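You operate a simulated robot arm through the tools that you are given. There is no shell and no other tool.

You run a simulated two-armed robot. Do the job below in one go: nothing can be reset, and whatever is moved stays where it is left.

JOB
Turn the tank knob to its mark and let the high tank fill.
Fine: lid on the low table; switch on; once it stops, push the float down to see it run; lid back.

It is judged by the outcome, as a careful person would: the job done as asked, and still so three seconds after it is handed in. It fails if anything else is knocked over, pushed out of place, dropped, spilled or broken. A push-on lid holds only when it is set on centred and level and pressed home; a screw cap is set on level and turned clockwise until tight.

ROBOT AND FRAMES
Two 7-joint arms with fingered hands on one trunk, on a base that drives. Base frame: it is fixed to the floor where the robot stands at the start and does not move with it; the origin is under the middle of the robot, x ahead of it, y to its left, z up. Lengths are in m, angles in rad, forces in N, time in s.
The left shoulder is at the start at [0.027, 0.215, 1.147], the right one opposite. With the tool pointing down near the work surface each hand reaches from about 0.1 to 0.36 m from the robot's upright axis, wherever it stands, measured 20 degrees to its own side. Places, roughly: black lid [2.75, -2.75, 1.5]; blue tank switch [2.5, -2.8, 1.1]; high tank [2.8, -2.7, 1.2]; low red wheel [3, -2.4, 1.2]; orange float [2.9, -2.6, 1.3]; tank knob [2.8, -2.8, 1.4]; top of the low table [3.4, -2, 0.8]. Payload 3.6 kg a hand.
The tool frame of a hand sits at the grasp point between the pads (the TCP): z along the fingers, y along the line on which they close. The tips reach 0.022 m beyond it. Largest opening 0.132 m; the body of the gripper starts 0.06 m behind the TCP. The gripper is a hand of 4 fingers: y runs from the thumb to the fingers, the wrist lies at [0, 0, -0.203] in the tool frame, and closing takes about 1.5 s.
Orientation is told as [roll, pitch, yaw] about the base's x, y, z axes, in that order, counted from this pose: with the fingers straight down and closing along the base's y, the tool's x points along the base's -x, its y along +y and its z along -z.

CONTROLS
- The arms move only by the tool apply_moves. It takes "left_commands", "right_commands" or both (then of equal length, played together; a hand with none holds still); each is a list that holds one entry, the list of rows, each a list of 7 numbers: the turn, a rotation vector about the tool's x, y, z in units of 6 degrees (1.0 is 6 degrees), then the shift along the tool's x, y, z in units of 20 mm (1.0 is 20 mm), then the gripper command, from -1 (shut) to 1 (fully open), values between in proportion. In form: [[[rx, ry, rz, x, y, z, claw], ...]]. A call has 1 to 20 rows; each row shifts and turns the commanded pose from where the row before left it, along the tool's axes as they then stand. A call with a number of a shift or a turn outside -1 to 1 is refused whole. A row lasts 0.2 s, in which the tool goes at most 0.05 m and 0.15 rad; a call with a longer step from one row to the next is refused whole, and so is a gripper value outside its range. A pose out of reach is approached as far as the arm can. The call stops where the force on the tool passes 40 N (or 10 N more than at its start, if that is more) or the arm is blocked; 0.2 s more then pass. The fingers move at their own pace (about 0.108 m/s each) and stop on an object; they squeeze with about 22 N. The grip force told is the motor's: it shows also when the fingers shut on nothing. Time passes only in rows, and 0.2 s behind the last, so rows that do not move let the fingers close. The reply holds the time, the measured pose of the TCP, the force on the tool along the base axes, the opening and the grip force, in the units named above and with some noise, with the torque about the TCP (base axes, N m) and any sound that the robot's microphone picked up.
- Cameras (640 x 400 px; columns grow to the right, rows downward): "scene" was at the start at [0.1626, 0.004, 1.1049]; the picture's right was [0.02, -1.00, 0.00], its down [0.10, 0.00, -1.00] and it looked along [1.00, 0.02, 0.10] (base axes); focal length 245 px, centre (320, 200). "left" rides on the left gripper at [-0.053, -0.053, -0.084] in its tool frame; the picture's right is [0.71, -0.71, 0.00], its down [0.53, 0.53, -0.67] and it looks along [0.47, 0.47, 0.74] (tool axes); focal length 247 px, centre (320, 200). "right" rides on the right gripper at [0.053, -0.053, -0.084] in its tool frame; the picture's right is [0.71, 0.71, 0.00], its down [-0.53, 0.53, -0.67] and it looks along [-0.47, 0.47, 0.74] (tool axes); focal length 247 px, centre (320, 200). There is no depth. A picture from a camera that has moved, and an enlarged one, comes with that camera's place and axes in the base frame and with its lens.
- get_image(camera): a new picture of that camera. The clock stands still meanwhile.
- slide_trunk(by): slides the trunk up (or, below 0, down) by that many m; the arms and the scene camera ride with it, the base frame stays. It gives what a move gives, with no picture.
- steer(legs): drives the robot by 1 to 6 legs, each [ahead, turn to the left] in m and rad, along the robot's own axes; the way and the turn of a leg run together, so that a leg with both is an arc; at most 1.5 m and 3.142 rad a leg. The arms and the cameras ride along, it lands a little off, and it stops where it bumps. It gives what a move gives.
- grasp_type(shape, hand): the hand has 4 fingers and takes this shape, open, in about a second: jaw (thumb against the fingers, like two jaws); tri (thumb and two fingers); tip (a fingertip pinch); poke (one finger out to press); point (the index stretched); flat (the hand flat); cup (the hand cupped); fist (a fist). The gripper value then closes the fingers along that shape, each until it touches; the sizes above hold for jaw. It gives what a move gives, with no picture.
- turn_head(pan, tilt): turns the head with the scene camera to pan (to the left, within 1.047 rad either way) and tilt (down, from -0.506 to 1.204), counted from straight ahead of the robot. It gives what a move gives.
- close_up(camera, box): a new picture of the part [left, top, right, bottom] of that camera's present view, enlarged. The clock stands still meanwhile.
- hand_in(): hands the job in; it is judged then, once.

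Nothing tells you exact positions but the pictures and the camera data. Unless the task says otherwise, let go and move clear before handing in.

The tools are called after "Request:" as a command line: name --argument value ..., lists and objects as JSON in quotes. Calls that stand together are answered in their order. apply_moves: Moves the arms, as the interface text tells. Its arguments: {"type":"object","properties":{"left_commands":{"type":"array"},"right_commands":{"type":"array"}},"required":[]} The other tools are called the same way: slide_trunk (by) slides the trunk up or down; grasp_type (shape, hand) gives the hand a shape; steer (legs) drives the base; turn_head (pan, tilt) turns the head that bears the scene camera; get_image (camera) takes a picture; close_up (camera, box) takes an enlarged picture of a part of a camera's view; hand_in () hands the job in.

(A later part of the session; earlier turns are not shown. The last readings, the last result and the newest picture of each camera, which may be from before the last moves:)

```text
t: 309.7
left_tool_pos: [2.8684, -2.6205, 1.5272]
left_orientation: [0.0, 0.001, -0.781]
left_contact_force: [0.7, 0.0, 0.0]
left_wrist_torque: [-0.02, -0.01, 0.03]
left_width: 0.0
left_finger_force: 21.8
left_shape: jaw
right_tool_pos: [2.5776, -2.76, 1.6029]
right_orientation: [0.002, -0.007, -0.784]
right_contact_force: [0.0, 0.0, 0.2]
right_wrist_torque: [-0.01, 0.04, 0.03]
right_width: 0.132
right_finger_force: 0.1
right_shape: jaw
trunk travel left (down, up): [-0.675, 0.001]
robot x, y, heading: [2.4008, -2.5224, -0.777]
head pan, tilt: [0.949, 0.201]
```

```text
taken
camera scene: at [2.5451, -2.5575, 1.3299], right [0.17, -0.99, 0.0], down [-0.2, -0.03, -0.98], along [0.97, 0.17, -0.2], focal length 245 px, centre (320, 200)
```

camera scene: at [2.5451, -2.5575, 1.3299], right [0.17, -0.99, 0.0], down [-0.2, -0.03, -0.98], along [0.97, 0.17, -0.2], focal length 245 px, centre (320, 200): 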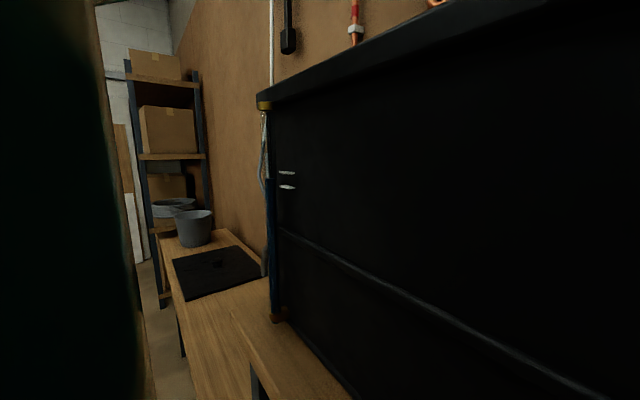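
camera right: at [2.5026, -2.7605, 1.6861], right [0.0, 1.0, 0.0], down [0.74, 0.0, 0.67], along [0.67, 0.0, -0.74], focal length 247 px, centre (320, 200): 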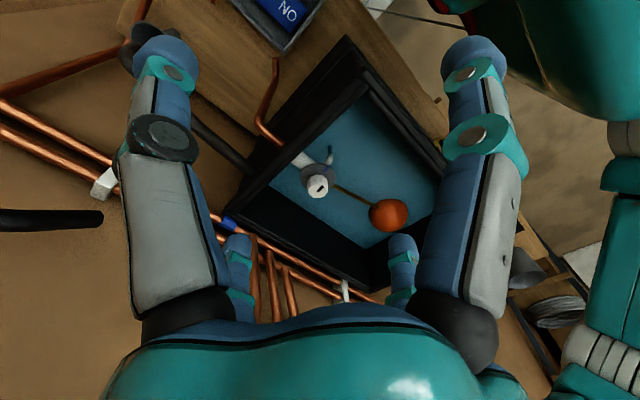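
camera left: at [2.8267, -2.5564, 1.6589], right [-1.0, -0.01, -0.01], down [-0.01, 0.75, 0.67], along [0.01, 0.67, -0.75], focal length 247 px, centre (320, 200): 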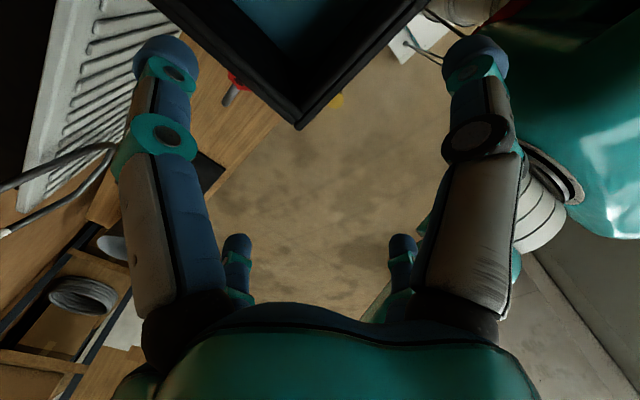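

Request:
close_up --camera "scene" --box '[240, 90, 320, 220]'

Request:
get_image --camera "left"

```text
3.08 times, centred on (280, 155) of scene
camera zoom: at [2.5451, -2.5575, 1.3299], right [0.17, -0.99, 0.0], down [-0.2, -0.03, -0.98], along [0.97, 0.17, -0.2], focal length 754 px, centre (443, 338)
```

zoom: 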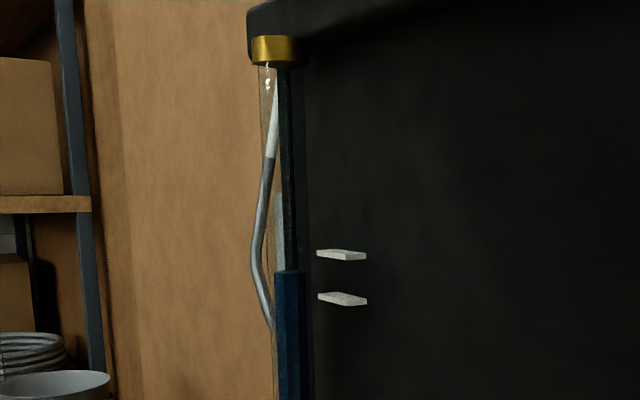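

```text
taken
camera left: at [2.8699, -2.6969, 1.611], right [-1.0, -0.01, 0.0], down [0.0, 0.74, 0.67], along [0.0, 0.67, -0.74], focal length 247 px, centre (320, 200)
```

left: 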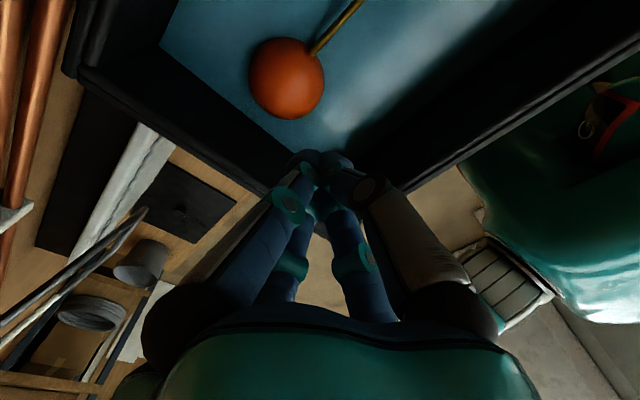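

The gauge stands between its two marks. The float ball is at about (2.905, -2.607) with its top near z 1.33; I'll bring the shut left fingers above it and down to just over it.

Request:
apply_moves --left_commands '[[[0, 0, 0, -0.4, 0.8, 0, -1], [0, 0, 0, -0.4, 0.8, 0, -1], [0, 0, 0, 0, 0, 1, -1], [0, 0, 0, 0, 0, 1, -1], [0, 0, 0, 0, 0, 1, -1], [0, 0, 0, 0, 0, 1, -1], [0, 0, 0, 0, 0, 1, -1], [0, 0, 0, 0, 0, 0.5, -1]]]'

Request:
get_image --camera "right"

Request:
get_image --camera "left"

```text
t: 311.5
left_tool_pos: [2.9014, -2.6081, 1.4151]
left_orientation: [-0.001, 0.001, -0.779]
left_contact_force: [0.3, 0.3, -0.8]
left_wrist_torque: [0.02, -0.02, -0.05]
left_width: 0.0001
left_finger_force: 22.3
left_shape: jaw
right_tool_pos: [2.5776, -2.7606, 1.6046]
right_orientation: [0.001, -0.007, -0.787]
right_contact_force: [0.0, 0.6, -0.3]
right_wrist_torque: [0.02, 0.02, 0.02]
right_width: 0.1321
right_finger_force: 0.1
right_shape: jaw
trunk travel left (down, up): [-0.675, 0.001]
robot x, y, heading: [2.3992, -2.5236, -0.78]
head pan, tilt: [0.949, 0.201]
```

```text
taken
camera right: at [2.5027, -2.7604, 1.6861], right [0.0, 1.0, 0.0], down [0.74, 0.0, 0.67], along [0.67, 0.0, -0.74], focal length 247 px, centre (320, 200)
```

right: 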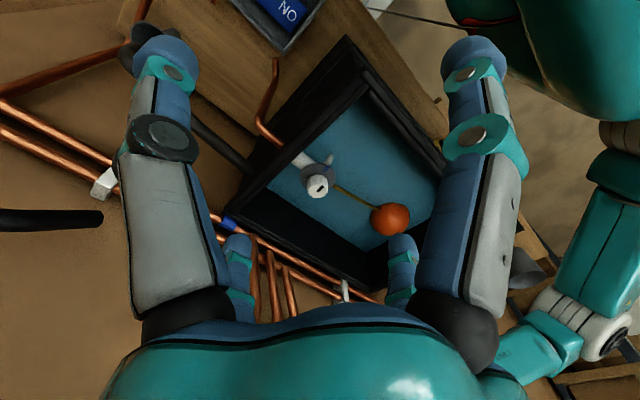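

```text
taken
camera left: at [2.9036, -2.6852, 1.5004], right [-1.0, -0.01, 0.0], down [0.0, 0.74, 0.67], along [0.0, 0.67, -0.74], focal length 247 px, centre (320, 200)
```

left: 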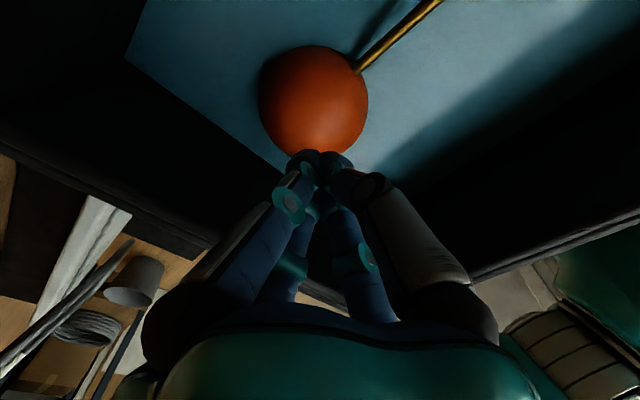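

The float is right under the fingertips. I'll go down in 6 mm steps until I push it under by about 3 cm.

Request:
apply_moves --left_commands '[[[0, 0, 0, -0.15, 0, 0.3, -1], [0, 0, 0, -0.15, 0, 0.3, -1], [0, 0, 0, 0, 0, 0.3, -1], [0, 0, 0, 0, 0, 0.3, -1], [0, 0, 0, 0, 0, 0.3, -1], [0, 0, 0, 0, 0, 0.3, -1], [0, 0, 0, 0, 0, 0.3, -1], [0, 0, 0, 0, 0, 0.3, -1]]]'

Request:
close_up --camera "right" --box '[270, 130, 430, 250]'

```text
t: 313.3
left_tool_pos: [2.9078, -2.6132, 1.3685]
left_orientation: [-0.001, 0.0, -0.782]
left_contact_force: [-0.2, -0.2, 0.2]
left_wrist_torque: [-0.01, -0.05, 0.01]
left_width: 0.0
left_finger_force: 22.1
left_shape: jaw
right_tool_pos: [2.5777, -2.7601, 1.6038]
right_orientation: [0.001, -0.007, -0.786]
right_contact_force: [0.6, 0.7, 0.2]
right_wrist_torque: [0.01, -0.01, 0.02]
right_width: 0.1321
right_finger_force: 0.1
right_shape: jaw
trunk travel left (down, up): [-0.675, 0.001]
robot x, y, heading: [2.3984, -2.5205, -0.777]
head pan, tilt: [0.949, 0.201]
```

```text
3.33 times, centred on (350, 190) of right
camera zoom: at [2.5028, -2.7604, 1.6861], right [0.0, 1.0, 0.0], down [0.74, 0.0, 0.67], along [0.67, 0.0, -0.74], focal length 823 px, centre (220, 233)
```

zoom: 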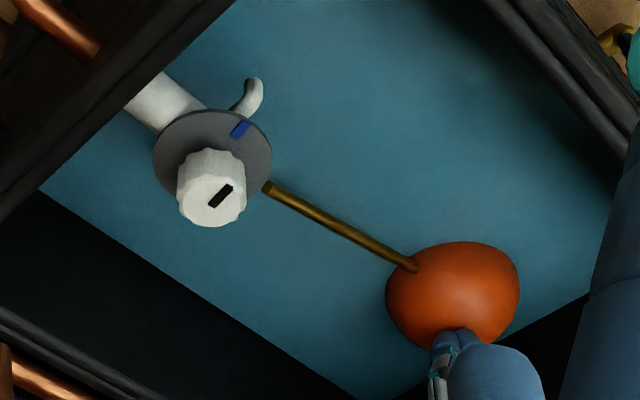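

The tips are just above the float. I'll push down a further 3.6 cm.

Request:
apply_moves --left_commands '[[[0, 0, 0, 0, 0, 0.3, -1], [0, 0, 0, 0, 0, 0.3, -1], [0, 0, 0, 0, 0, 0.3, -1], [0, 0, 0, 0, 0, 0.3, -1], [0, 0, 0, 0, 0, 0.3, -1], [0, 0, 0, 0, 0, 0.3, -1]]]'

Request:
close_up --camera "right" --box '[270, 130, 430, 250]'

```text
t: 314.7
left_tool_pos: [2.9074, -2.6151, 1.3326]
left_orientation: [-0.003, 0.001, -0.78]
left_contact_force: [-1.3, -0.2, 3.0]
left_wrist_torque: [-0.01, 0.06, 0.0]
left_width: 0.0
left_finger_force: 21.9
left_shape: jaw
right_tool_pos: [2.5778, -2.7608, 1.6051]
right_orientation: [0.002, -0.006, -0.785]
right_contact_force: [0.1, -0.5, 0.7]
right_wrist_torque: [-0.02, 0.03, -0.01]
right_width: 0.1319
right_finger_force: 0.0
right_shape: jaw
trunk travel left (down, up): [-0.675, 0.001]
robot x, y, heading: [2.4014, -2.5221, -0.775]
head pan, tilt: [0.949, 0.201]
```

```text
3.33 times, centred on (350, 190) of right
camera zoom: at [2.5022, -2.7604, 1.6862], right [0.0, 1.0, 0.0], down [0.74, 0.0, 0.67], along [0.67, 0.0, -0.74], focal length 823 px, centre (220, 233)
```

zoom: 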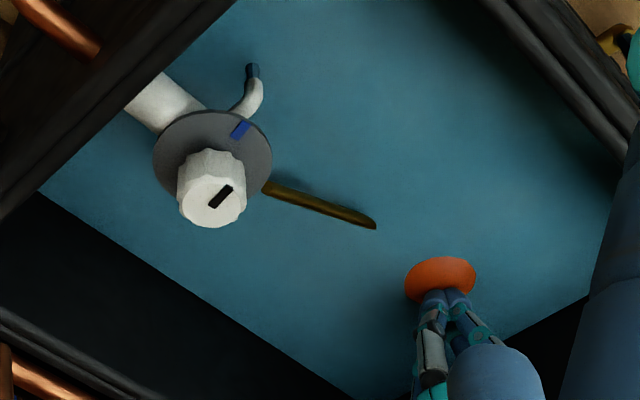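

The float is pushed under and water runs from the spout again, as wanted. I'll hold it a second, then let the float come up and withdraw the left hand.

Request:
apply_moves --left_commands '[[[0, 0, 0, 0, 0, 0, -1], [0, 0, 0, 0, 0, 0, -1], [0, 0, 0, 0, 0, 0, -1], [0, 0, 0, 0, 0, 0, -1], [0, 0, 0, 0, 0, 0, -1]]]'

Request:
close_up --camera "right" --box '[270, 130, 430, 250]'

Request:
apply_moves --left_commands '[[[0, 0, 0, 0, 0, -0.3, -1], [0, 0, 0, 0, 0, -0.3, -1], [0, 0, 0, 0, 0, -0.3, -1], [0, 0, 0, 0, 0, -0.3, -1], [0, 0, 0, 0, 0, -0.4, -1], [0, 0, 0, 0, 0, -0.6, -1], [0, 0, 0, 0, 0, -1, -1], [0, 0, 0, 0, 0, -1, -1], [0, 0, 0, 0, 0, -1, -1], [0, 0, 0, 0, 0, -1, -1], [0, 0, 0, 0, 0, -1, -1], [0, 0, 0, 0, 0, -1, -1], [0, 0, 0, 0, 0, -1, -1], [0, 0, 0, 0, 0, -1, -1]]]'

Request:
close_up --camera "right" --box '[270, 130, 430, 250]'

```text
t: 315.9
left_tool_pos: [2.9063, -2.6136, 1.334]
left_orientation: [-0.002, 0.0, -0.781]
left_contact_force: [-0.4, -0.4, 3.0]
left_wrist_torque: [0.03, 0.08, -0.01]
left_width: 0.0
left_finger_force: 22.1
left_shape: jaw
right_tool_pos: [2.577, -2.7596, 1.6035]
right_orientation: [0.003, -0.006, -0.785]
right_contact_force: [-0.2, 0.1, -0.7]
right_wrist_torque: [0.03, 0.01, 0.0]
right_width: 0.1323
right_finger_force: 0.1
right_shape: jaw
trunk travel left (down, up): [-0.675, 0.001]
robot x, y, heading: [2.3996, -2.5209, -0.773]
head pan, tilt: [0.949, 0.201]
```

```text
3.33 times, centred on (350, 190) of right
camera zoom: at [2.5022, -2.7605, 1.6862], right [0.0, 1.0, 0.0], down [0.74, 0.0, 0.67], along [0.67, 0.0, -0.74], focal length 823 px, centre (220, 233)
```

zoom: 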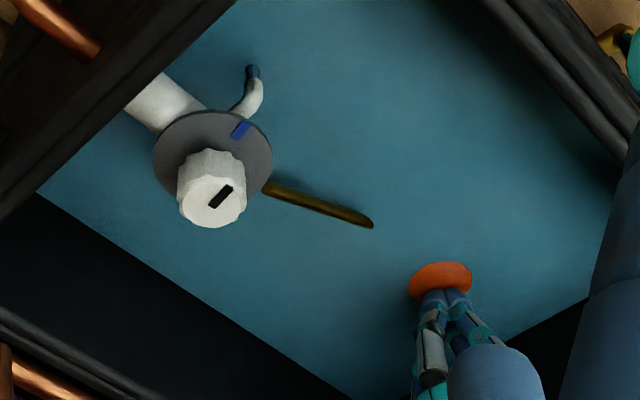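

```text
t: 318.9
left_tool_pos: [2.9064, -2.6125, 1.5362]
left_orientation: [0.0, 0.0, -0.781]
left_contact_force: [0.4, 0.4, 0.5]
left_wrist_torque: [0.01, -0.02, 0.0]
left_width: 0.0001
left_finger_force: 21.7
left_shape: jaw
right_tool_pos: [2.5778, -2.7609, 1.6045]
right_orientation: [0.004, -0.007, -0.786]
right_contact_force: [-0.6, -0.9, 0.8]
right_wrist_torque: [-0.04, -0.04, -0.01]
right_width: 0.132
right_finger_force: 0.0
right_shape: jaw
trunk travel left (down, up): [-0.675, 0.001]
robot x, y, heading: [2.3961, -2.5228, -0.77]
head pan, tilt: [0.949, 0.201]
```

```text
3.33 times, centred on (350, 190) of right
camera zoom: at [2.5017, -2.7604, 1.6863], right [0.0, 1.0, 0.0], down [0.74, 0.0, 0.67], along [0.67, 0.0, -0.74], focal length 823 px, centre (220, 233)
```

zoom: 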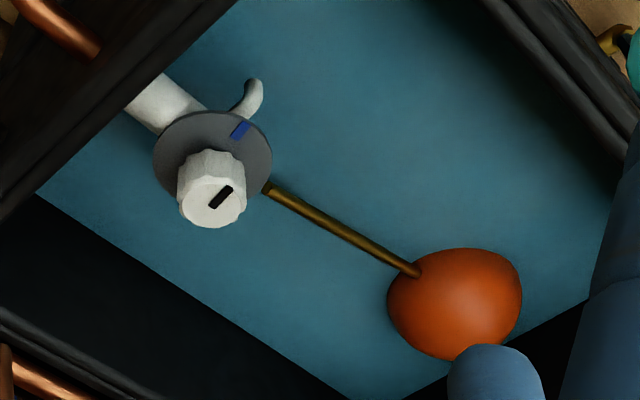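

The float came up and the flow stopped again. Now for the lid: I'll back away from the stand, then set the hands for travelling.

Request:
steer --legs '[[-0.62, 0.0]]'

Request:
apply_moves --left_commands '[[[0, 0, 0, 0, 0, 0, 1], [0, 0, 0, 0, -0.3, 0, 1], [0, 0, 0, 0, -0.3, 0, 1], [0, 0, 0, 0, -0.3, 0, 1], [0, 0, 0, 0, -0.3, 0, 1], [0, 0, 0, 0, -0.3, 0, 1], [0, 0, 0, 0, -0.3, 0, 1], [0, 0, 0, 0, -0.3, 0, 1], [0, 0, 0, 0, -0.3, 0, 1], [0, 0, 0, 0, -0.3, 0, 1]]]' --right_commands '[[[0, 0, 0, -0.3, -0.8, 0.25, 1], [0, 0, 0, -0.3, -0.8, 0.25, 1], [0, 0, 0, -0.5, -1, 0.25, 1], [0, 0, 0, -0.5, -1, 0.25, 1], [0, 0, 0, -0.5, -1, 0.25, 1], [0, 0, 0, -0.5, -1, 0.25, 1], [0, 0, 0, -0.5, -1, 0.25, 1], [0, 0, 0, -0.5, -1, 0.25, 1], [0, 0, 0, -0.5, -1, 0.25, 1], [0, 0, 0, -0.5, -1, 0.25, 1]]]'

Request:
turn_head --pan 0.3 --tilt 0.2

Request:
get_image --camera "scene"

```text
t: 322.4
left_tool_pos: [2.4606, -2.1758, 1.5363]
left_orientation: [0.0, 0.0, -0.783]
left_contact_force: [0.4, -0.4, -0.1]
left_wrist_torque: [0.02, 0.04, 0.0]
left_width: 0.0002
left_finger_force: 22.1
left_shape: jaw
right_tool_pos: [2.1317, -2.3223, 1.6039]
right_orientation: [0.002, -0.006, -0.791]
right_contact_force: [0.6, 0.4, 0.5]
right_wrist_torque: [0.0, -0.02, 0.02]
right_width: 0.1321
right_finger_force: 0.1
right_shape: jaw
trunk travel left (down, up): [-0.675, 0.001]
robot x, y, heading: [1.955, -2.085, -0.783]
head pan, tilt: [0.949, 0.201]
```

```text
t: 324.6
left_tool_pos: [2.4227, -2.2167, 1.5381]
left_orientation: [0.0, 0.004, -0.783]
left_contact_force: [-0.3, 0.0, -0.2]
left_wrist_torque: [0.0, 0.05, 0.01]
left_width: 0.1318
left_finger_force: 0.1
left_shape: jaw
right_tool_pos: [2.0594, -2.5255, 1.552]
right_orientation: [0.003, -0.006, -0.792]
right_contact_force: [0.4, 0.0, -0.7]
right_wrist_torque: [0.02, 0.01, 0.0]
right_width: 0.132
right_finger_force: 0.2
right_shape: jaw
trunk travel left (down, up): [-0.675, 0.001]
robot x, y, heading: [1.9576, -2.083, -0.777]
head pan, tilt: [0.949, 0.201]
```

```text
t: 325.7
left_tool_pos: [2.423, -2.2133, 1.5374]
left_orientation: [-0.001, 0.002, -0.784]
left_contact_force: [0.2, 0.1, -0.2]
left_wrist_torque: [-0.01, 0.0, -0.01]
left_width: 0.1322
left_finger_force: 0.2
left_shape: jaw
right_tool_pos: [2.0614, -2.5236, 1.5541]
right_orientation: [0.002, -0.008, -0.791]
right_contact_force: [0.3, -0.1, 0.5]
right_wrist_torque: [0.0, 0.0, 0.01]
right_width: 0.1318
right_finger_force: 0.1
right_shape: jaw
trunk travel left (down, up): [-0.675, 0.001]
robot x, y, heading: [1.9546, -2.0809, -0.778]
head pan, tilt: [0.3, 0.201]
```

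```text
taken
camera scene: at [2.0901, -2.1779, 1.3299], right [-0.46, -0.89, 0.0], down [-0.18, 0.09, -0.98], along [0.87, -0.45, -0.2], focal length 245 px, centre (320, 200)
```

scene: 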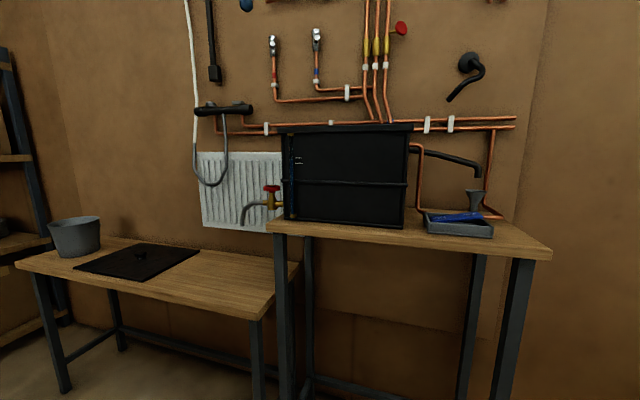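

Request:
close_up --camera "scene" --box '[260, 115, 330, 230]'

Request:
close_up --camera "scene" --box '[400, 130, 510, 250]'

```text
3.48 times, centred on (295, 172) of scene
camera zoom: at [2.0901, -2.1779, 1.3299], right [-0.46, -0.89, 0.0], down [-0.18, 0.09, -0.98], along [0.87, -0.45, -0.2], focal length 852 px, centre (407, 296)
```

zoom: 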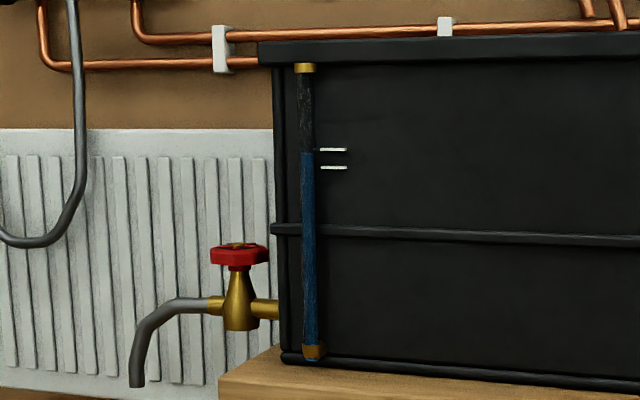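

```text
3.33 times, centred on (455, 190) of scene
camera zoom: at [2.0901, -2.1779, 1.3299], right [-0.46, -0.89, 0.0], down [-0.18, 0.09, -0.98], along [0.87, -0.45, -0.2], focal length 816 px, centre (-130, 233)
```

zoom: 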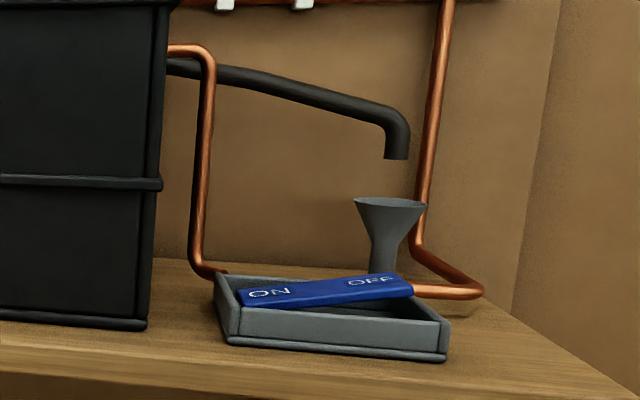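

The level stands just below the upper mark, inside the band; the switch is on and nothing overflows. Now I turn left and drive over to the low table.

Request:
steer --legs '[[0, 0.4], [0, 0.4]]'

Request:
steer --legs '[[0, 0.4], [0, 0.37]]'

Request:
steer --legs '[[0.95, 0.0]]'

```text
t: 328.5
left_tool_pos: [2.3732, -1.8356, 1.5376]
left_orientation: [-0.001, 0.0, 0.021]
left_contact_force: [0.1, 0.1, 0.6]
left_wrist_torque: [-0.03, -0.01, 0.01]
left_width: 0.132
left_finger_force: 0.0
left_shape: jaw
right_tool_pos: [2.3444, -2.3118, 1.5546]
right_orientation: [0.001, -0.005, 0.015]
right_contact_force: [0.0, 0.1, -0.5]
right_wrist_torque: [-0.04, -0.01, 0.0]
right_width: 0.1321
right_finger_force: 0.0
right_shape: jaw
trunk travel left (down, up): [-0.675, 0.001]
robot x, y, heading: [1.956, -2.1171, 0.027]
head pan, tilt: [0.3, 0.201]
```

```text
t: 331.3
left_tool_pos: [2.0596, -1.6227, 1.5375]
left_orientation: [-0.002, -0.001, 0.792]
left_contact_force: [0.4, -0.8, -0.1]
left_wrist_torque: [-0.02, -0.02, -0.01]
left_width: 0.132
left_finger_force: 0.0
left_shape: jaw
right_tool_pos: [2.3711, -1.9847, 1.554]
right_orientation: [0.002, -0.008, 0.787]
right_contact_force: [-0.5, 0.3, -0.7]
right_wrist_torque: [0.01, -0.03, -0.02]
right_width: 0.132
right_finger_force: 0.0
right_shape: jaw
trunk travel left (down, up): [-0.675, 0.001]
robot x, y, heading: [1.983, -2.141, 0.783]
head pan, tilt: [0.3, 0.201]
```

```text
t: 336.3
left_tool_pos: [2.7255, -0.9427, 1.5379]
left_orientation: [-0.003, 0.0, 0.803]
left_contact_force: [0.5, -0.4, 0.2]
left_wrist_torque: [0.01, -0.02, 0.02]
left_width: 0.1319
left_finger_force: 0.1
left_shape: jaw
right_tool_pos: [3.0404, -1.3033, 1.5542]
right_orientation: [0.004, -0.007, 0.796]
right_contact_force: [-0.4, -0.5, 0.5]
right_wrist_torque: [0.05, 0.01, -0.01]
right_width: 0.132
right_finger_force: 0.0
right_shape: jaw
trunk travel left (down, up): [-0.675, 0.001]
robot x, y, heading: [2.649, -1.4628, 0.793]
head pan, tilt: [0.3, 0.201]
```

Now I turn right to face the low table.

Request:
steer --legs '[[0, -0.4], [0, -0.4]]'

Request:
steer --legs '[[0, -0.4], [0, -0.37]]'

Request:
turn_head --pan 0.1 --tilt 0.4

Request:
get_image --camera "scene"

```text
t: 339.1
left_tool_pos: [3.0767, -1.157, 1.5393]
left_orientation: [-0.002, 0.001, -0.003]
left_contact_force: [0.0, 0.3, -0.1]
left_wrist_torque: [0.05, 0.03, 0.0]
left_width: 0.132
left_finger_force: 0.2
left_shape: jaw
right_tool_pos: [3.0355, -1.6332, 1.5555]
right_orientation: [0.003, -0.007, -0.009]
right_contact_force: [0.8, 0.8, -0.3]
right_wrist_torque: [0.0, -0.03, -0.01]
right_width: 0.1319
right_finger_force: 0.0
right_shape: jaw
trunk travel left (down, up): [-0.675, 0.001]
robot x, y, heading: [2.649, -1.4253, -0.006]
head pan, tilt: [0.3, 0.201]
```

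```text
t: 341.9
left_tool_pos: [3.146, -1.5332, 1.5397]
left_orientation: [0.0, 0.0, -0.78]
left_contact_force: [0.1, 0.4, -0.3]
left_wrist_torque: [-0.03, -0.02, -0.01]
left_width: 0.1321
left_finger_force: 0.0
left_shape: jaw
right_tool_pos: [2.7831, -1.8427, 1.556]
right_orientation: [0.001, -0.007, -0.787]
right_contact_force: [-0.4, -0.3, 0.0]
right_wrist_torque: [-0.01, -0.04, 0.0]
right_width: 0.1319
right_finger_force: 0.0
right_shape: jaw
trunk travel left (down, up): [-0.675, 0.001]
robot x, y, heading: [2.675, -1.4049, -0.778]
head pan, tilt: [0.3, 0.201]
```

```text
t: 342.6
left_tool_pos: [3.1436, -1.5354, 1.5394]
left_orientation: [0.003, -0.002, -0.782]
left_contact_force: [0.1, -0.8, -0.1]
left_wrist_torque: [0.04, -0.04, -0.03]
left_width: 0.132
left_finger_force: 0.1
left_shape: jaw
right_tool_pos: [2.7831, -1.8449, 1.5556]
right_orientation: [0.006, -0.007, -0.787]
right_contact_force: [0.2, 0.6, -0.3]
right_wrist_torque: [0.0, -0.03, 0.0]
right_width: 0.1323
right_finger_force: 0.0
right_shape: jaw
trunk travel left (down, up): [-0.675, 0.001]
robot x, y, heading: [2.6788, -1.4058, -0.776]
head pan, tilt: [0.099, 0.4]
```

```text
taken
camera scene: at [2.7998, -1.516, 1.3114], right [-0.63, -0.78, 0.0], down [-0.3, 0.25, -0.92], along [0.72, -0.58, -0.39], focal length 245 px, centre (320, 200)
```

scene: 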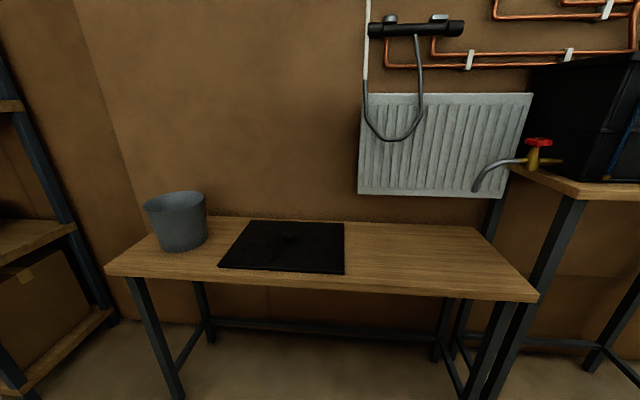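

I face the lid again. I'll lower the trunk by 0.45 m here, checking that the right arm keeps its pose, then drive in.

Request:
slide_trunk --by -0.45

Request:
steer --legs '[[0.44, 0.0]]'

Request:
get_image --camera "left"

Request:
get_image --camera "right"

```text
refused: -0.45 is not a number from -0.4 to 0.4
```

```text
t: 345.3
left_tool_pos: [3.4625, -1.8408, 1.5403]
left_orientation: [-0.003, -0.001, -0.777]
left_contact_force: [0.4, 0.5, 0.4]
left_wrist_torque: [-0.01, -0.01, 0.0]
left_width: 0.1318
left_finger_force: 0.1
left_shape: jaw
right_tool_pos: [3.1018, -2.1516, 1.5569]
right_orientation: [0.001, -0.007, -0.783]
right_contact_force: [0.7, -0.2, 0.2]
right_wrist_torque: [0.0, 0.03, 0.01]
right_width: 0.1318
right_finger_force: 0.1
right_shape: jaw
trunk travel left (down, up): [-0.675, 0.001]
robot x, y, heading: [2.9957, -1.7165, -0.772]
head pan, tilt: [0.099, 0.4]
```

```text
taken
camera left: at [3.4637, -1.9173, 1.6243], right [-1.0, -0.01, 0.0], down [-0.01, 0.75, 0.67], along [-0.01, 0.67, -0.75], focal length 247 px, centre (320, 200)
```

left: 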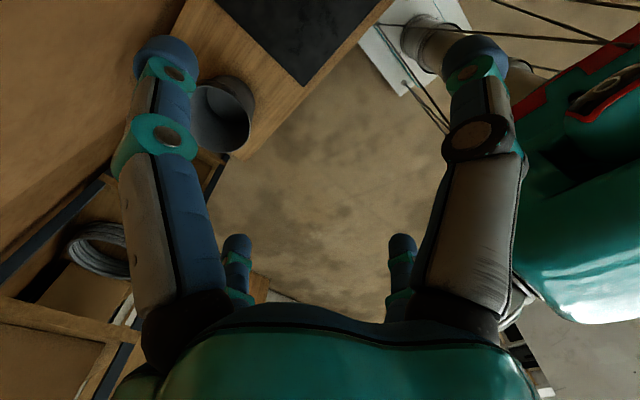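

```text
taken
camera right: at [3.026, -2.1525, 1.639], right [0.0, 1.0, 0.0], down [0.74, 0.0, 0.67], along [0.67, 0.0, -0.74], focal length 247 px, centre (320, 200)
```

right: 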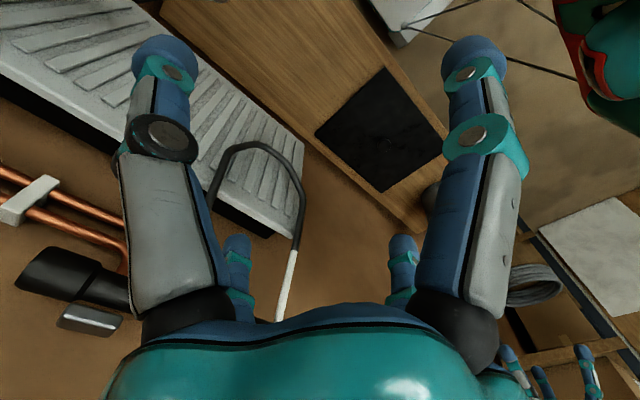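

The slide was refused (limit 0.4 m) but the drive was fine with the hands high above the table. I'll draw the right hand back 4 cm and lower the trunk in two parts.

Request:
apply_moves --right_commands '[[[0, 0, 0, 0.5, 0, 0, 1], [0, 0, 0, 0.5, 0, 0, 1], [0, 0, 0, 0.5, 0, 0, 1], [0, 0, 0, 0.5, 0, 0, 1]]]'

Request:
slide_trunk --by -0.35

Request:
get_image --camera "right"

Request:
get_image --camera "scene"

```text
t: 346.3
left_tool_pos: [3.4617, -1.8405, 1.5396]
left_orientation: [-0.001, -0.001, -0.779]
left_contact_force: [0.3, 0.0, 0.3]
left_wrist_torque: [-0.03, 0.0, 0.0]
left_width: 0.1318
left_finger_force: 0.1
left_shape: jaw
right_tool_pos: [3.0724, -2.1234, 1.557]
right_orientation: [0.001, -0.009, -0.784]
right_contact_force: [0.1, 0.8, 0.0]
right_wrist_torque: [0.04, 0.04, 0.0]
right_width: 0.132
right_finger_force: 0.1
right_shape: jaw
trunk travel left (down, up): [-0.675, 0.001]
robot x, y, heading: [2.9911, -1.7183, -0.775]
head pan, tilt: [0.099, 0.4]
```

```text
t: 349.8
left_tool_pos: [3.4618, -1.8413, 1.1911]
left_orientation: [-0.001, 0.0, -0.779]
left_contact_force: [-0.6, 0.6, 0.0]
left_wrist_torque: [0.01, -0.05, 0.01]
left_width: 0.1321
left_finger_force: 0.1
left_shape: jaw
right_tool_pos: [3.0734, -2.1247, 1.2071]
right_orientation: [0.002, -0.007, -0.783]
right_contact_force: [0.2, 0.2, 0.9]
right_wrist_torque: [0.01, 0.0, 0.02]
right_width: 0.1318
right_finger_force: 0.1
right_shape: jaw
trunk travel left (down, up): [-0.325, 0.351]
robot x, y, heading: [2.9933, -1.7158, -0.774]
head pan, tilt: [0.099, 0.4]
```

```text
taken
camera right: at [2.9974, -2.1241, 1.2892], right [0.0, 1.0, 0.0], down [0.74, 0.0, 0.67], along [0.67, 0.0, -0.74], focal length 247 px, centre (320, 200)
```

right: 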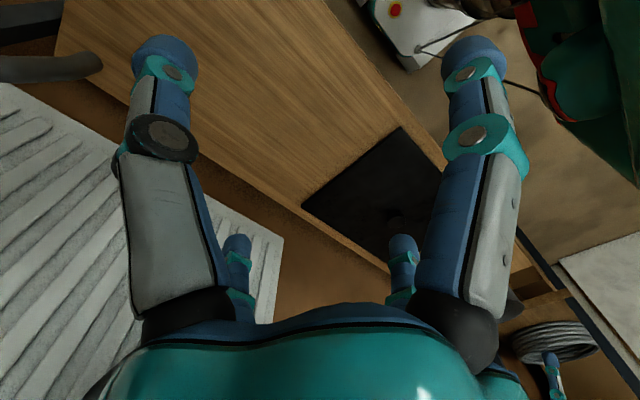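

```text
taken
camera scene: at [3.1206, -1.8251, 0.956], right [-0.62, -0.78, 0.0], down [-0.3, 0.24, -0.92], along [0.72, -0.57, -0.39], focal length 245 px, centre (320, 200)
```

scene: 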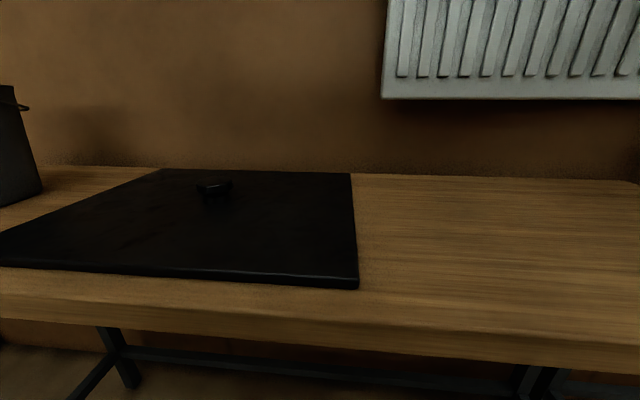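

Everything keeps its pose. I'll move the left hand over the lid's grip and lower a further 0.2 m.

Request:
apply_moves --left_commands '[[[0, 0, 0, -0.75, -0.41, 0, 1], [0, 0, 0, -0.75, -0.41, 0, 1], [0, 0, 0, -0.75, -0.41, 0, 1], [0, 0, 0, -0.75, -0.41, 0, 1], [0, 0, 0, -0.75, -0.41, 0, 1]]]'

Request:
slide_trunk --by -0.2

Request:
get_image --camera "left"

Request:
get_image --camera "right"

```text
t: 350.9
left_tool_pos: [3.4877, -1.9242, 1.1906]
left_orientation: [0.0, 0.0, -0.778]
left_contact_force: [-0.3, 0.1, 0.6]
left_wrist_torque: [0.02, 0.03, -0.01]
left_width: 0.1321
left_finger_force: 0.0
left_shape: jaw
right_tool_pos: [3.0729, -2.1255, 1.2067]
right_orientation: [0.003, -0.007, -0.783]
right_contact_force: [0.1, 0.2, -0.9]
right_wrist_torque: [0.01, 0.0, 0.03]
right_width: 0.1321
right_finger_force: 0.1
right_shape: jaw
trunk travel left (down, up): [-0.325, 0.351]
robot x, y, heading: [2.9946, -1.7144, -0.773]
head pan, tilt: [0.099, 0.4]
```

```text
t: 353.1
left_tool_pos: [3.4867, -1.922, 0.9919]
left_orientation: [-0.001, 0.0, -0.779]
left_contact_force: [0.4, -0.3, -0.1]
left_wrist_torque: [-0.01, -0.02, -0.01]
left_width: 0.132
left_finger_force: 0.0
left_shape: jaw
right_tool_pos: [3.0725, -2.1237, 1.0078]
right_orientation: [0.003, -0.007, -0.782]
right_contact_force: [0.7, 0.0, 0.1]
right_wrist_torque: [-0.03, 0.02, 0.0]
right_width: 0.1321
right_finger_force: 0.0
right_shape: jaw
trunk travel left (down, up): [-0.125, 0.551]
robot x, y, heading: [2.9958, -1.7162, -0.771]
head pan, tilt: [0.099, 0.4]
```

```text
taken
camera left: at [3.4877, -1.9987, 1.0755], right [-1.0, -0.01, 0.0], down [-0.01, 0.75, 0.67], along [0.0, 0.67, -0.75], focal length 247 px, centre (320, 200)
```

left: 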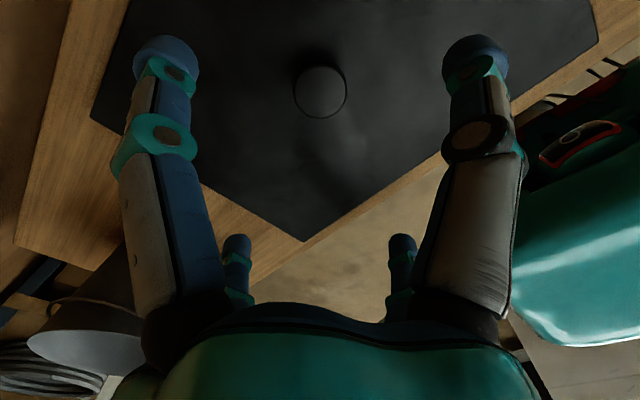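

```text
taken
camera right: at [2.9972, -2.1239, 1.0893], right [0.0, 1.0, 0.0], down [0.74, 0.0, 0.67], along [0.67, 0.0, -0.74], focal length 247 px, centre (320, 200)
```

right: 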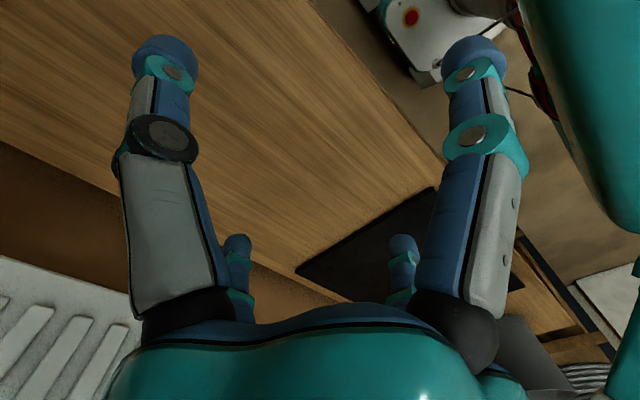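

The grip is exactly below the left hand. I'll go down 10 cm with the arm and check once more.

Request:
apply_moves --left_commands '[[[0, 0, 0, 0, 0, 1, 1], [0, 0, 0, 0, 0, 1, 1], [0, 0, 0, 0, 0, 1, 1], [0, 0, 0, 0, 0, 1, 1], [0, 0, 0, 0, 0, 1, 1]]]'

Request:
get_image --camera "left"

```text
t: 354.3
left_tool_pos: [3.4875, -1.9229, 0.8892]
left_orientation: [-0.002, -0.001, -0.777]
left_contact_force: [0.0, 0.1, 0.0]
left_wrist_torque: [0.01, 0.0, -0.01]
left_width: 0.1321
left_finger_force: 0.0
left_shape: jaw
right_tool_pos: [3.0733, -2.1244, 1.0061]
right_orientation: [0.001, -0.007, -0.786]
right_contact_force: [0.7, 0.1, 0.0]
right_wrist_torque: [-0.01, 0.02, 0.01]
right_width: 0.132
right_finger_force: 0.2
right_shape: jaw
trunk travel left (down, up): [-0.125, 0.551]
robot x, y, heading: [2.9946, -1.7145, -0.77]
head pan, tilt: [0.099, 0.4]
```

```text
taken
camera left: at [3.4887, -1.9997, 0.9739], right [-1.0, -0.01, 0.0], down [-0.01, 0.75, 0.67], along [-0.01, 0.67, -0.75], focal length 247 px, centre (320, 200)
```

left: 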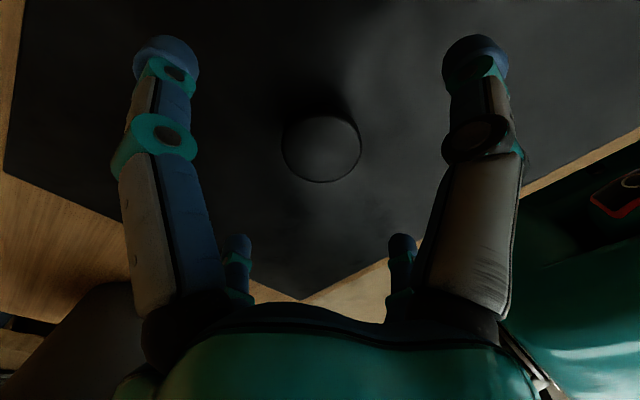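

The picture matches the one from the first pick-up, so the geometry is the same. I'll go down 46 mm and close on the grip.

Request:
apply_moves --left_commands '[[[0, 0, 0, 0, 0, 0.77, 1], [0, 0, 0, 0, 0, 0.77, 1], [0, 0, 0, 0, 0, 0.77, 1], [0, 0, 0, 0, 0, 0, 0.4], [0, 0, 0, 0, 0, 0, 0], [0, 0, 0, 0, 0, 0, -0.3], [0, 0, 0, 0, 0, 0, -0.5], [0, 0, 0, 0, 0, 0, -1], [0, 0, 0, 0, 0, 0, -1], [0, 0, 0, 0, 0, 0, -1], [0, 0, 0, 0, 0, 0, -1], [0, 0, 0, 0, 0, 0, -1]]]'

Request:
get_image --camera "left"

```text
t: 356.9
left_tool_pos: [3.4876, -1.9233, 0.8438]
left_orientation: [-0.001, 0.0, -0.778]
left_contact_force: [0.6, 0.3, -2.9]
left_wrist_torque: [0.24, -0.02, -0.02]
left_width: 0.0345
left_finger_force: 21.4
left_shape: jaw
right_tool_pos: [3.0742, -2.1245, 1.007]
right_orientation: [0.002, -0.008, -0.783]
right_contact_force: [-0.6, -0.1, 0.2]
right_wrist_torque: [0.0, 0.01, 0.02]
right_width: 0.1324
right_finger_force: 0.0
right_shape: jaw
trunk travel left (down, up): [-0.125, 0.551]
robot x, y, heading: [2.9938, -1.7154, -0.776]
head pan, tilt: [0.099, 0.4]
```

```text
taken
camera left: at [3.4885, -1.999, 0.9283], right [-1.0, -0.01, 0.0], down [0.0, 0.75, 0.67], along [-0.01, 0.67, -0.75], focal length 247 px, centre (320, 200)
```

left: 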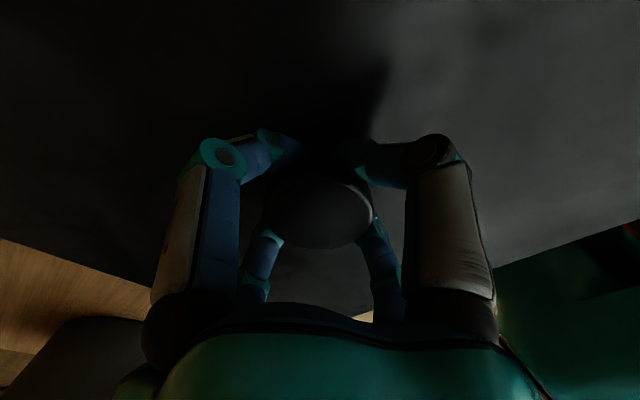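

The grip is taken. I'll lift the lid 6 cm slowly, then look at how level it hangs.

Request:
apply_moves --left_commands '[[[0, 0, 0, 0, 0, -0.3, -1], [0, 0, 0, 0, 0, -0.3, -1], [0, 0, 0, 0, 0, -0.4, -1], [0, 0, 0, 0, 0, -0.5, -1], [0, 0, 0, 0, 0, -0.5, -1], [0, 0, 0, 0, 0, -0.5, -1], [0, 0, 0, 0, 0, -0.5, -1]]]'

Request:
turn_head --pan 0.3 --tilt 0.0

Request:
get_image --camera "scene"

```text
t: 358.5
left_tool_pos: [3.4872, -1.9236, 0.9048]
left_orientation: [-0.003, -0.003, -0.778]
left_contact_force: [0.0, -0.2, -4.3]
left_wrist_torque: [-0.02, -0.01, 0.0]
left_width: 0.034
left_finger_force: 21.9
left_shape: jaw
right_tool_pos: [3.0733, -2.1239, 1.007]
right_orientation: [0.001, -0.007, -0.783]
right_contact_force: [-1.3, -1.1, -0.4]
right_wrist_torque: [-0.04, -0.03, 0.01]
right_width: 0.1318
right_finger_force: 0.0
right_shape: jaw
trunk travel left (down, up): [-0.125, 0.551]
robot x, y, heading: [2.9963, -1.7156, -0.774]
head pan, tilt: [0.099, 0.4]
```

```text
t: 359.4
left_tool_pos: [3.4876, -1.9229, 0.9046]
left_orientation: [-0.002, 0.001, -0.777]
left_contact_force: [0.3, -0.1, -3.9]
left_wrist_torque: [0.01, 0.0, 0.02]
left_width: 0.0339
left_finger_force: 21.4
left_shape: jaw
right_tool_pos: [3.0737, -2.1241, 1.0066]
right_orientation: [0.0, -0.008, -0.784]
right_contact_force: [-1.2, 0.1, 0.4]
right_wrist_torque: [-0.01, 0.02, 0.01]
right_width: 0.132
right_finger_force: 0.1
right_shape: jaw
trunk travel left (down, up): [-0.125, 0.551]
robot x, y, heading: [2.9934, -1.7202, -0.767]
head pan, tilt: [0.3, 0.0]
```

```text
taken
camera scene: at [3.1317, -1.8117, 0.7841], right [-0.46, -0.89, 0.0], down [0.0, 0.0, -1.0], along [0.89, -0.46, 0.0], focal length 245 px, centre (320, 200)
```

scene: 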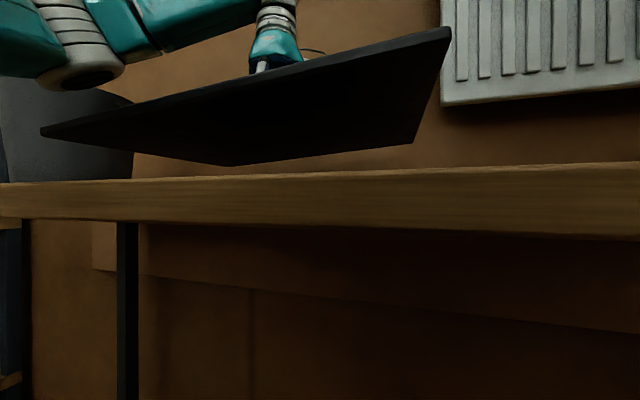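

The lid hangs with its right side about 26 mm higher (3.6 degrees). I'll roll the hand by that amount to level it, then verify.

Request:
apply_moves --left_commands '[[[-0.3, 0, 0, 0, 0, -0.2, -1], [-0.3, 0, 0, 0, 0, -0.2, -1], [0, 0, 0, 0, 0, 0, -1]]]'

Request:
get_image --camera "scene"

```text
t: 360.2
left_tool_pos: [3.4868, -1.9247, 0.9107]
left_orientation: [0.06, 0.002, -0.779]
left_contact_force: [-0.3, 0.5, -5.1]
left_wrist_torque: [-0.03, 0.0, 0.02]
left_width: 0.0338
left_finger_force: 22.2
left_shape: jaw
right_tool_pos: [3.074, -2.124, 1.0063]
right_orientation: [0.0, -0.005, -0.783]
right_contact_force: [-1.1, -0.2, 0.8]
right_wrist_torque: [0.0, -0.01, -0.02]
right_width: 0.1318
right_finger_force: 0.0
right_shape: jaw
trunk travel left (down, up): [-0.125, 0.551]
robot x, y, heading: [2.995, -1.7153, -0.775]
head pan, tilt: [0.3, 0.0]
```

```text
taken
camera scene: at [3.1317, -1.8116, 0.7841], right [-0.46, -0.89, 0.0], down [0.0, 0.0, -1.0], along [0.89, -0.46, 0.0], focal length 245 px, centre (320, 200)
```

scene: 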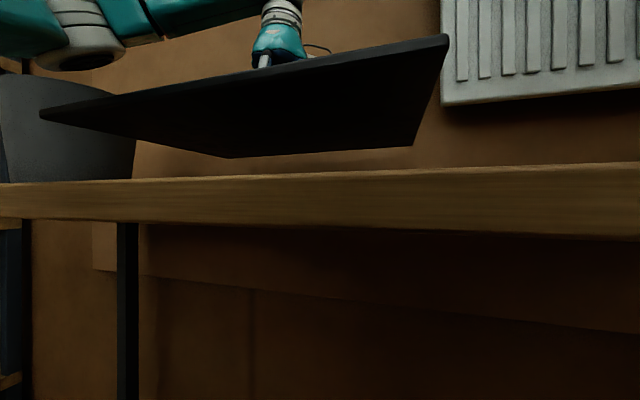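

The lid is now level to within a few millimetres. I'll back out from the table with the lid 8 cm above it.

Request:
steer --legs '[[-0.43, 0.0]]'

Request:
slide_trunk --by 0.4

Request:
slide_trunk --by 0.15

Request:
get_image --camera "scene"

```text
t: 362.8
left_tool_pos: [3.1786, -1.6222, 0.9133]
left_orientation: [0.06, -0.001, -0.776]
left_contact_force: [0.7, 0.3, -4.2]
left_wrist_torque: [0.02, 0.02, 0.01]
left_width: 0.0341
left_finger_force: 22.5
left_shape: jaw
right_tool_pos: [2.7645, -1.8232, 1.0078]
right_orientation: [0.003, -0.009, -0.782]
right_contact_force: [-0.7, 0.0, 0.4]
right_wrist_torque: [-0.01, 0.0, 0.01]
right_width: 0.1321
right_finger_force: 0.1
right_shape: jaw
trunk travel left (down, up): [-0.125, 0.551]
robot x, y, heading: [2.684, -1.4128, -0.773]
head pan, tilt: [0.3, 0.0]
```

```text
t: 366.6
left_tool_pos: [3.1798, -1.6217, 1.3114]
left_orientation: [0.06, 0.0, -0.777]
left_contact_force: [-0.4, 0.2, -3.8]
left_wrist_torque: [0.02, 0.04, -0.02]
left_width: 0.034
left_finger_force: 22.1
left_shape: jaw
right_tool_pos: [2.7644, -1.8229, 1.4063]
right_orientation: [0.001, -0.007, -0.781]
right_contact_force: [-0.1, -1.3, 0.0]
right_wrist_torque: [0.01, 0.03, 0.02]
right_width: 0.132
right_finger_force: 0.1
right_shape: jaw
trunk travel left (down, up): [-0.525, 0.151]
robot x, y, heading: [2.6846, -1.4138, -0.775]
head pan, tilt: [0.3, 0.0]
```

```text
t: 368.4
left_tool_pos: [3.1797, -1.6218, 1.4624]
left_orientation: [0.061, 0.0, -0.777]
left_contact_force: [0.2, 0.5, -4.7]
left_wrist_torque: [-0.01, -0.02, 0.02]
left_width: 0.0337
left_finger_force: 22.1
left_shape: jaw
right_tool_pos: [2.7653, -1.8234, 1.5571]
right_orientation: [0.002, -0.007, -0.783]
right_contact_force: [-0.8, 0.6, 0.6]
right_wrist_torque: [0.06, 0.01, -0.02]
right_width: 0.132
right_finger_force: 0.0
right_shape: jaw
trunk travel left (down, up): [-0.675, 0.001]
robot x, y, heading: [2.682, -1.4155, -0.767]
head pan, tilt: [0.3, 0.0]
```

```text
taken
camera scene: at [2.8188, -1.506, 1.3482], right [-0.45, -0.89, 0.0], down [0.0, 0.0, -1.0], along [0.89, -0.45, 0.0], focal length 245 px, centre (320, 200)
```

scene: 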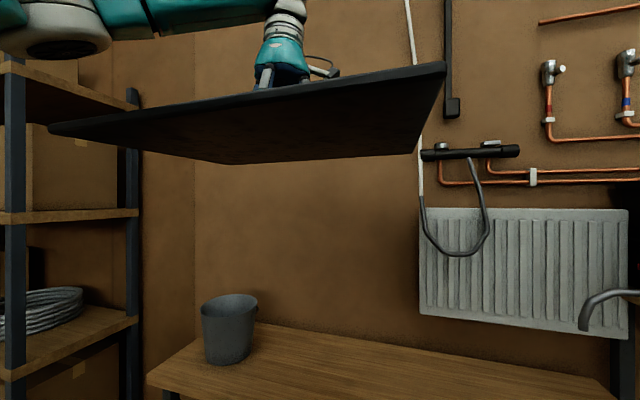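

The lid is level and high. I'll raise it 4 cm more, turn left to face along the wall, and reverse to come in front of the tank (keeping the lid away from the wall pipes).

Request:
apply_moves --left_commands '[[[0, 0, 0, 0, 0, -0.5, -1], [0, 0, 0, 0, 0, -0.5, -1], [0, 0, 0, 0, 0, -0.5, -1], [0, 0, 0, 0, 0, -0.5, -1]]]'

Request:
steer --legs '[[0, 0.4], [0, 0.4]]'

Request:
steer --legs '[[0, 0.4], [0, 0.36]]'

```text
t: 369.4
left_tool_pos: [3.1777, -1.6235, 1.5027]
left_orientation: [0.061, 0.001, -0.777]
left_contact_force: [-0.8, -0.3, -4.6]
left_wrist_torque: [0.02, 0.02, -0.02]
left_width: 0.0339
left_finger_force: 21.7
left_shape: jaw
right_tool_pos: [2.7649, -1.8236, 1.5562]
right_orientation: [0.003, -0.007, -0.782]
right_contact_force: [0.4, -0.3, 0.7]
right_wrist_torque: [-0.02, 0.03, -0.05]
right_width: 0.132
right_finger_force: 0.1
right_shape: jaw
trunk travel left (down, up): [-0.675, 0.001]
robot x, y, heading: [2.6855, -1.4148, -0.771]
head pan, tilt: [0.3, 0.0]
```

```text
t: 372.2
left_tool_pos: [3.1772, -1.2048, 1.503]
left_orientation: [0.063, -0.003, 0.023]
left_contact_force: [-0.3, 0.3, -3.8]
left_wrist_torque: [-0.03, -0.04, -0.04]
left_width: 0.0336
left_finger_force: 22.1
left_shape: jaw
right_tool_pos: [3.0324, -1.6405, 1.5567]
right_orientation: [0.001, -0.008, 0.017]
right_contact_force: [-1.2, 0.9, -0.8]
right_wrist_torque: [-0.02, 0.01, 0.03]
right_width: 0.1322
right_finger_force: 0.1
right_shape: jaw
trunk travel left (down, up): [-0.675, 0.001]
robot x, y, heading: [2.6849, -1.4519, 0.028]
head pan, tilt: [0.3, 0.0]
```

```text
t: 375.0
left_tool_pos: [2.8698, -0.9326, 1.5029]
left_orientation: [0.061, -0.002, 0.79]
left_contact_force: [-0.3, 0.2, -3.9]
left_wrist_torque: [-0.01, -0.04, -0.02]
left_width: 0.0332
left_finger_force: 22.2
left_shape: jaw
right_tool_pos: [3.0687, -1.3457, 1.5592]
right_orientation: [0.003, -0.007, 0.787]
right_contact_force: [0.1, 1.2, 0.6]
right_wrist_torque: [0.02, 0.01, 0.01]
right_width: 0.1321
right_finger_force: 0.1
right_shape: jaw
trunk travel left (down, up): [-0.675, 0.001]
robot x, y, heading: [2.7157, -1.4799, 0.788]
head pan, tilt: [0.3, 0.0]
```

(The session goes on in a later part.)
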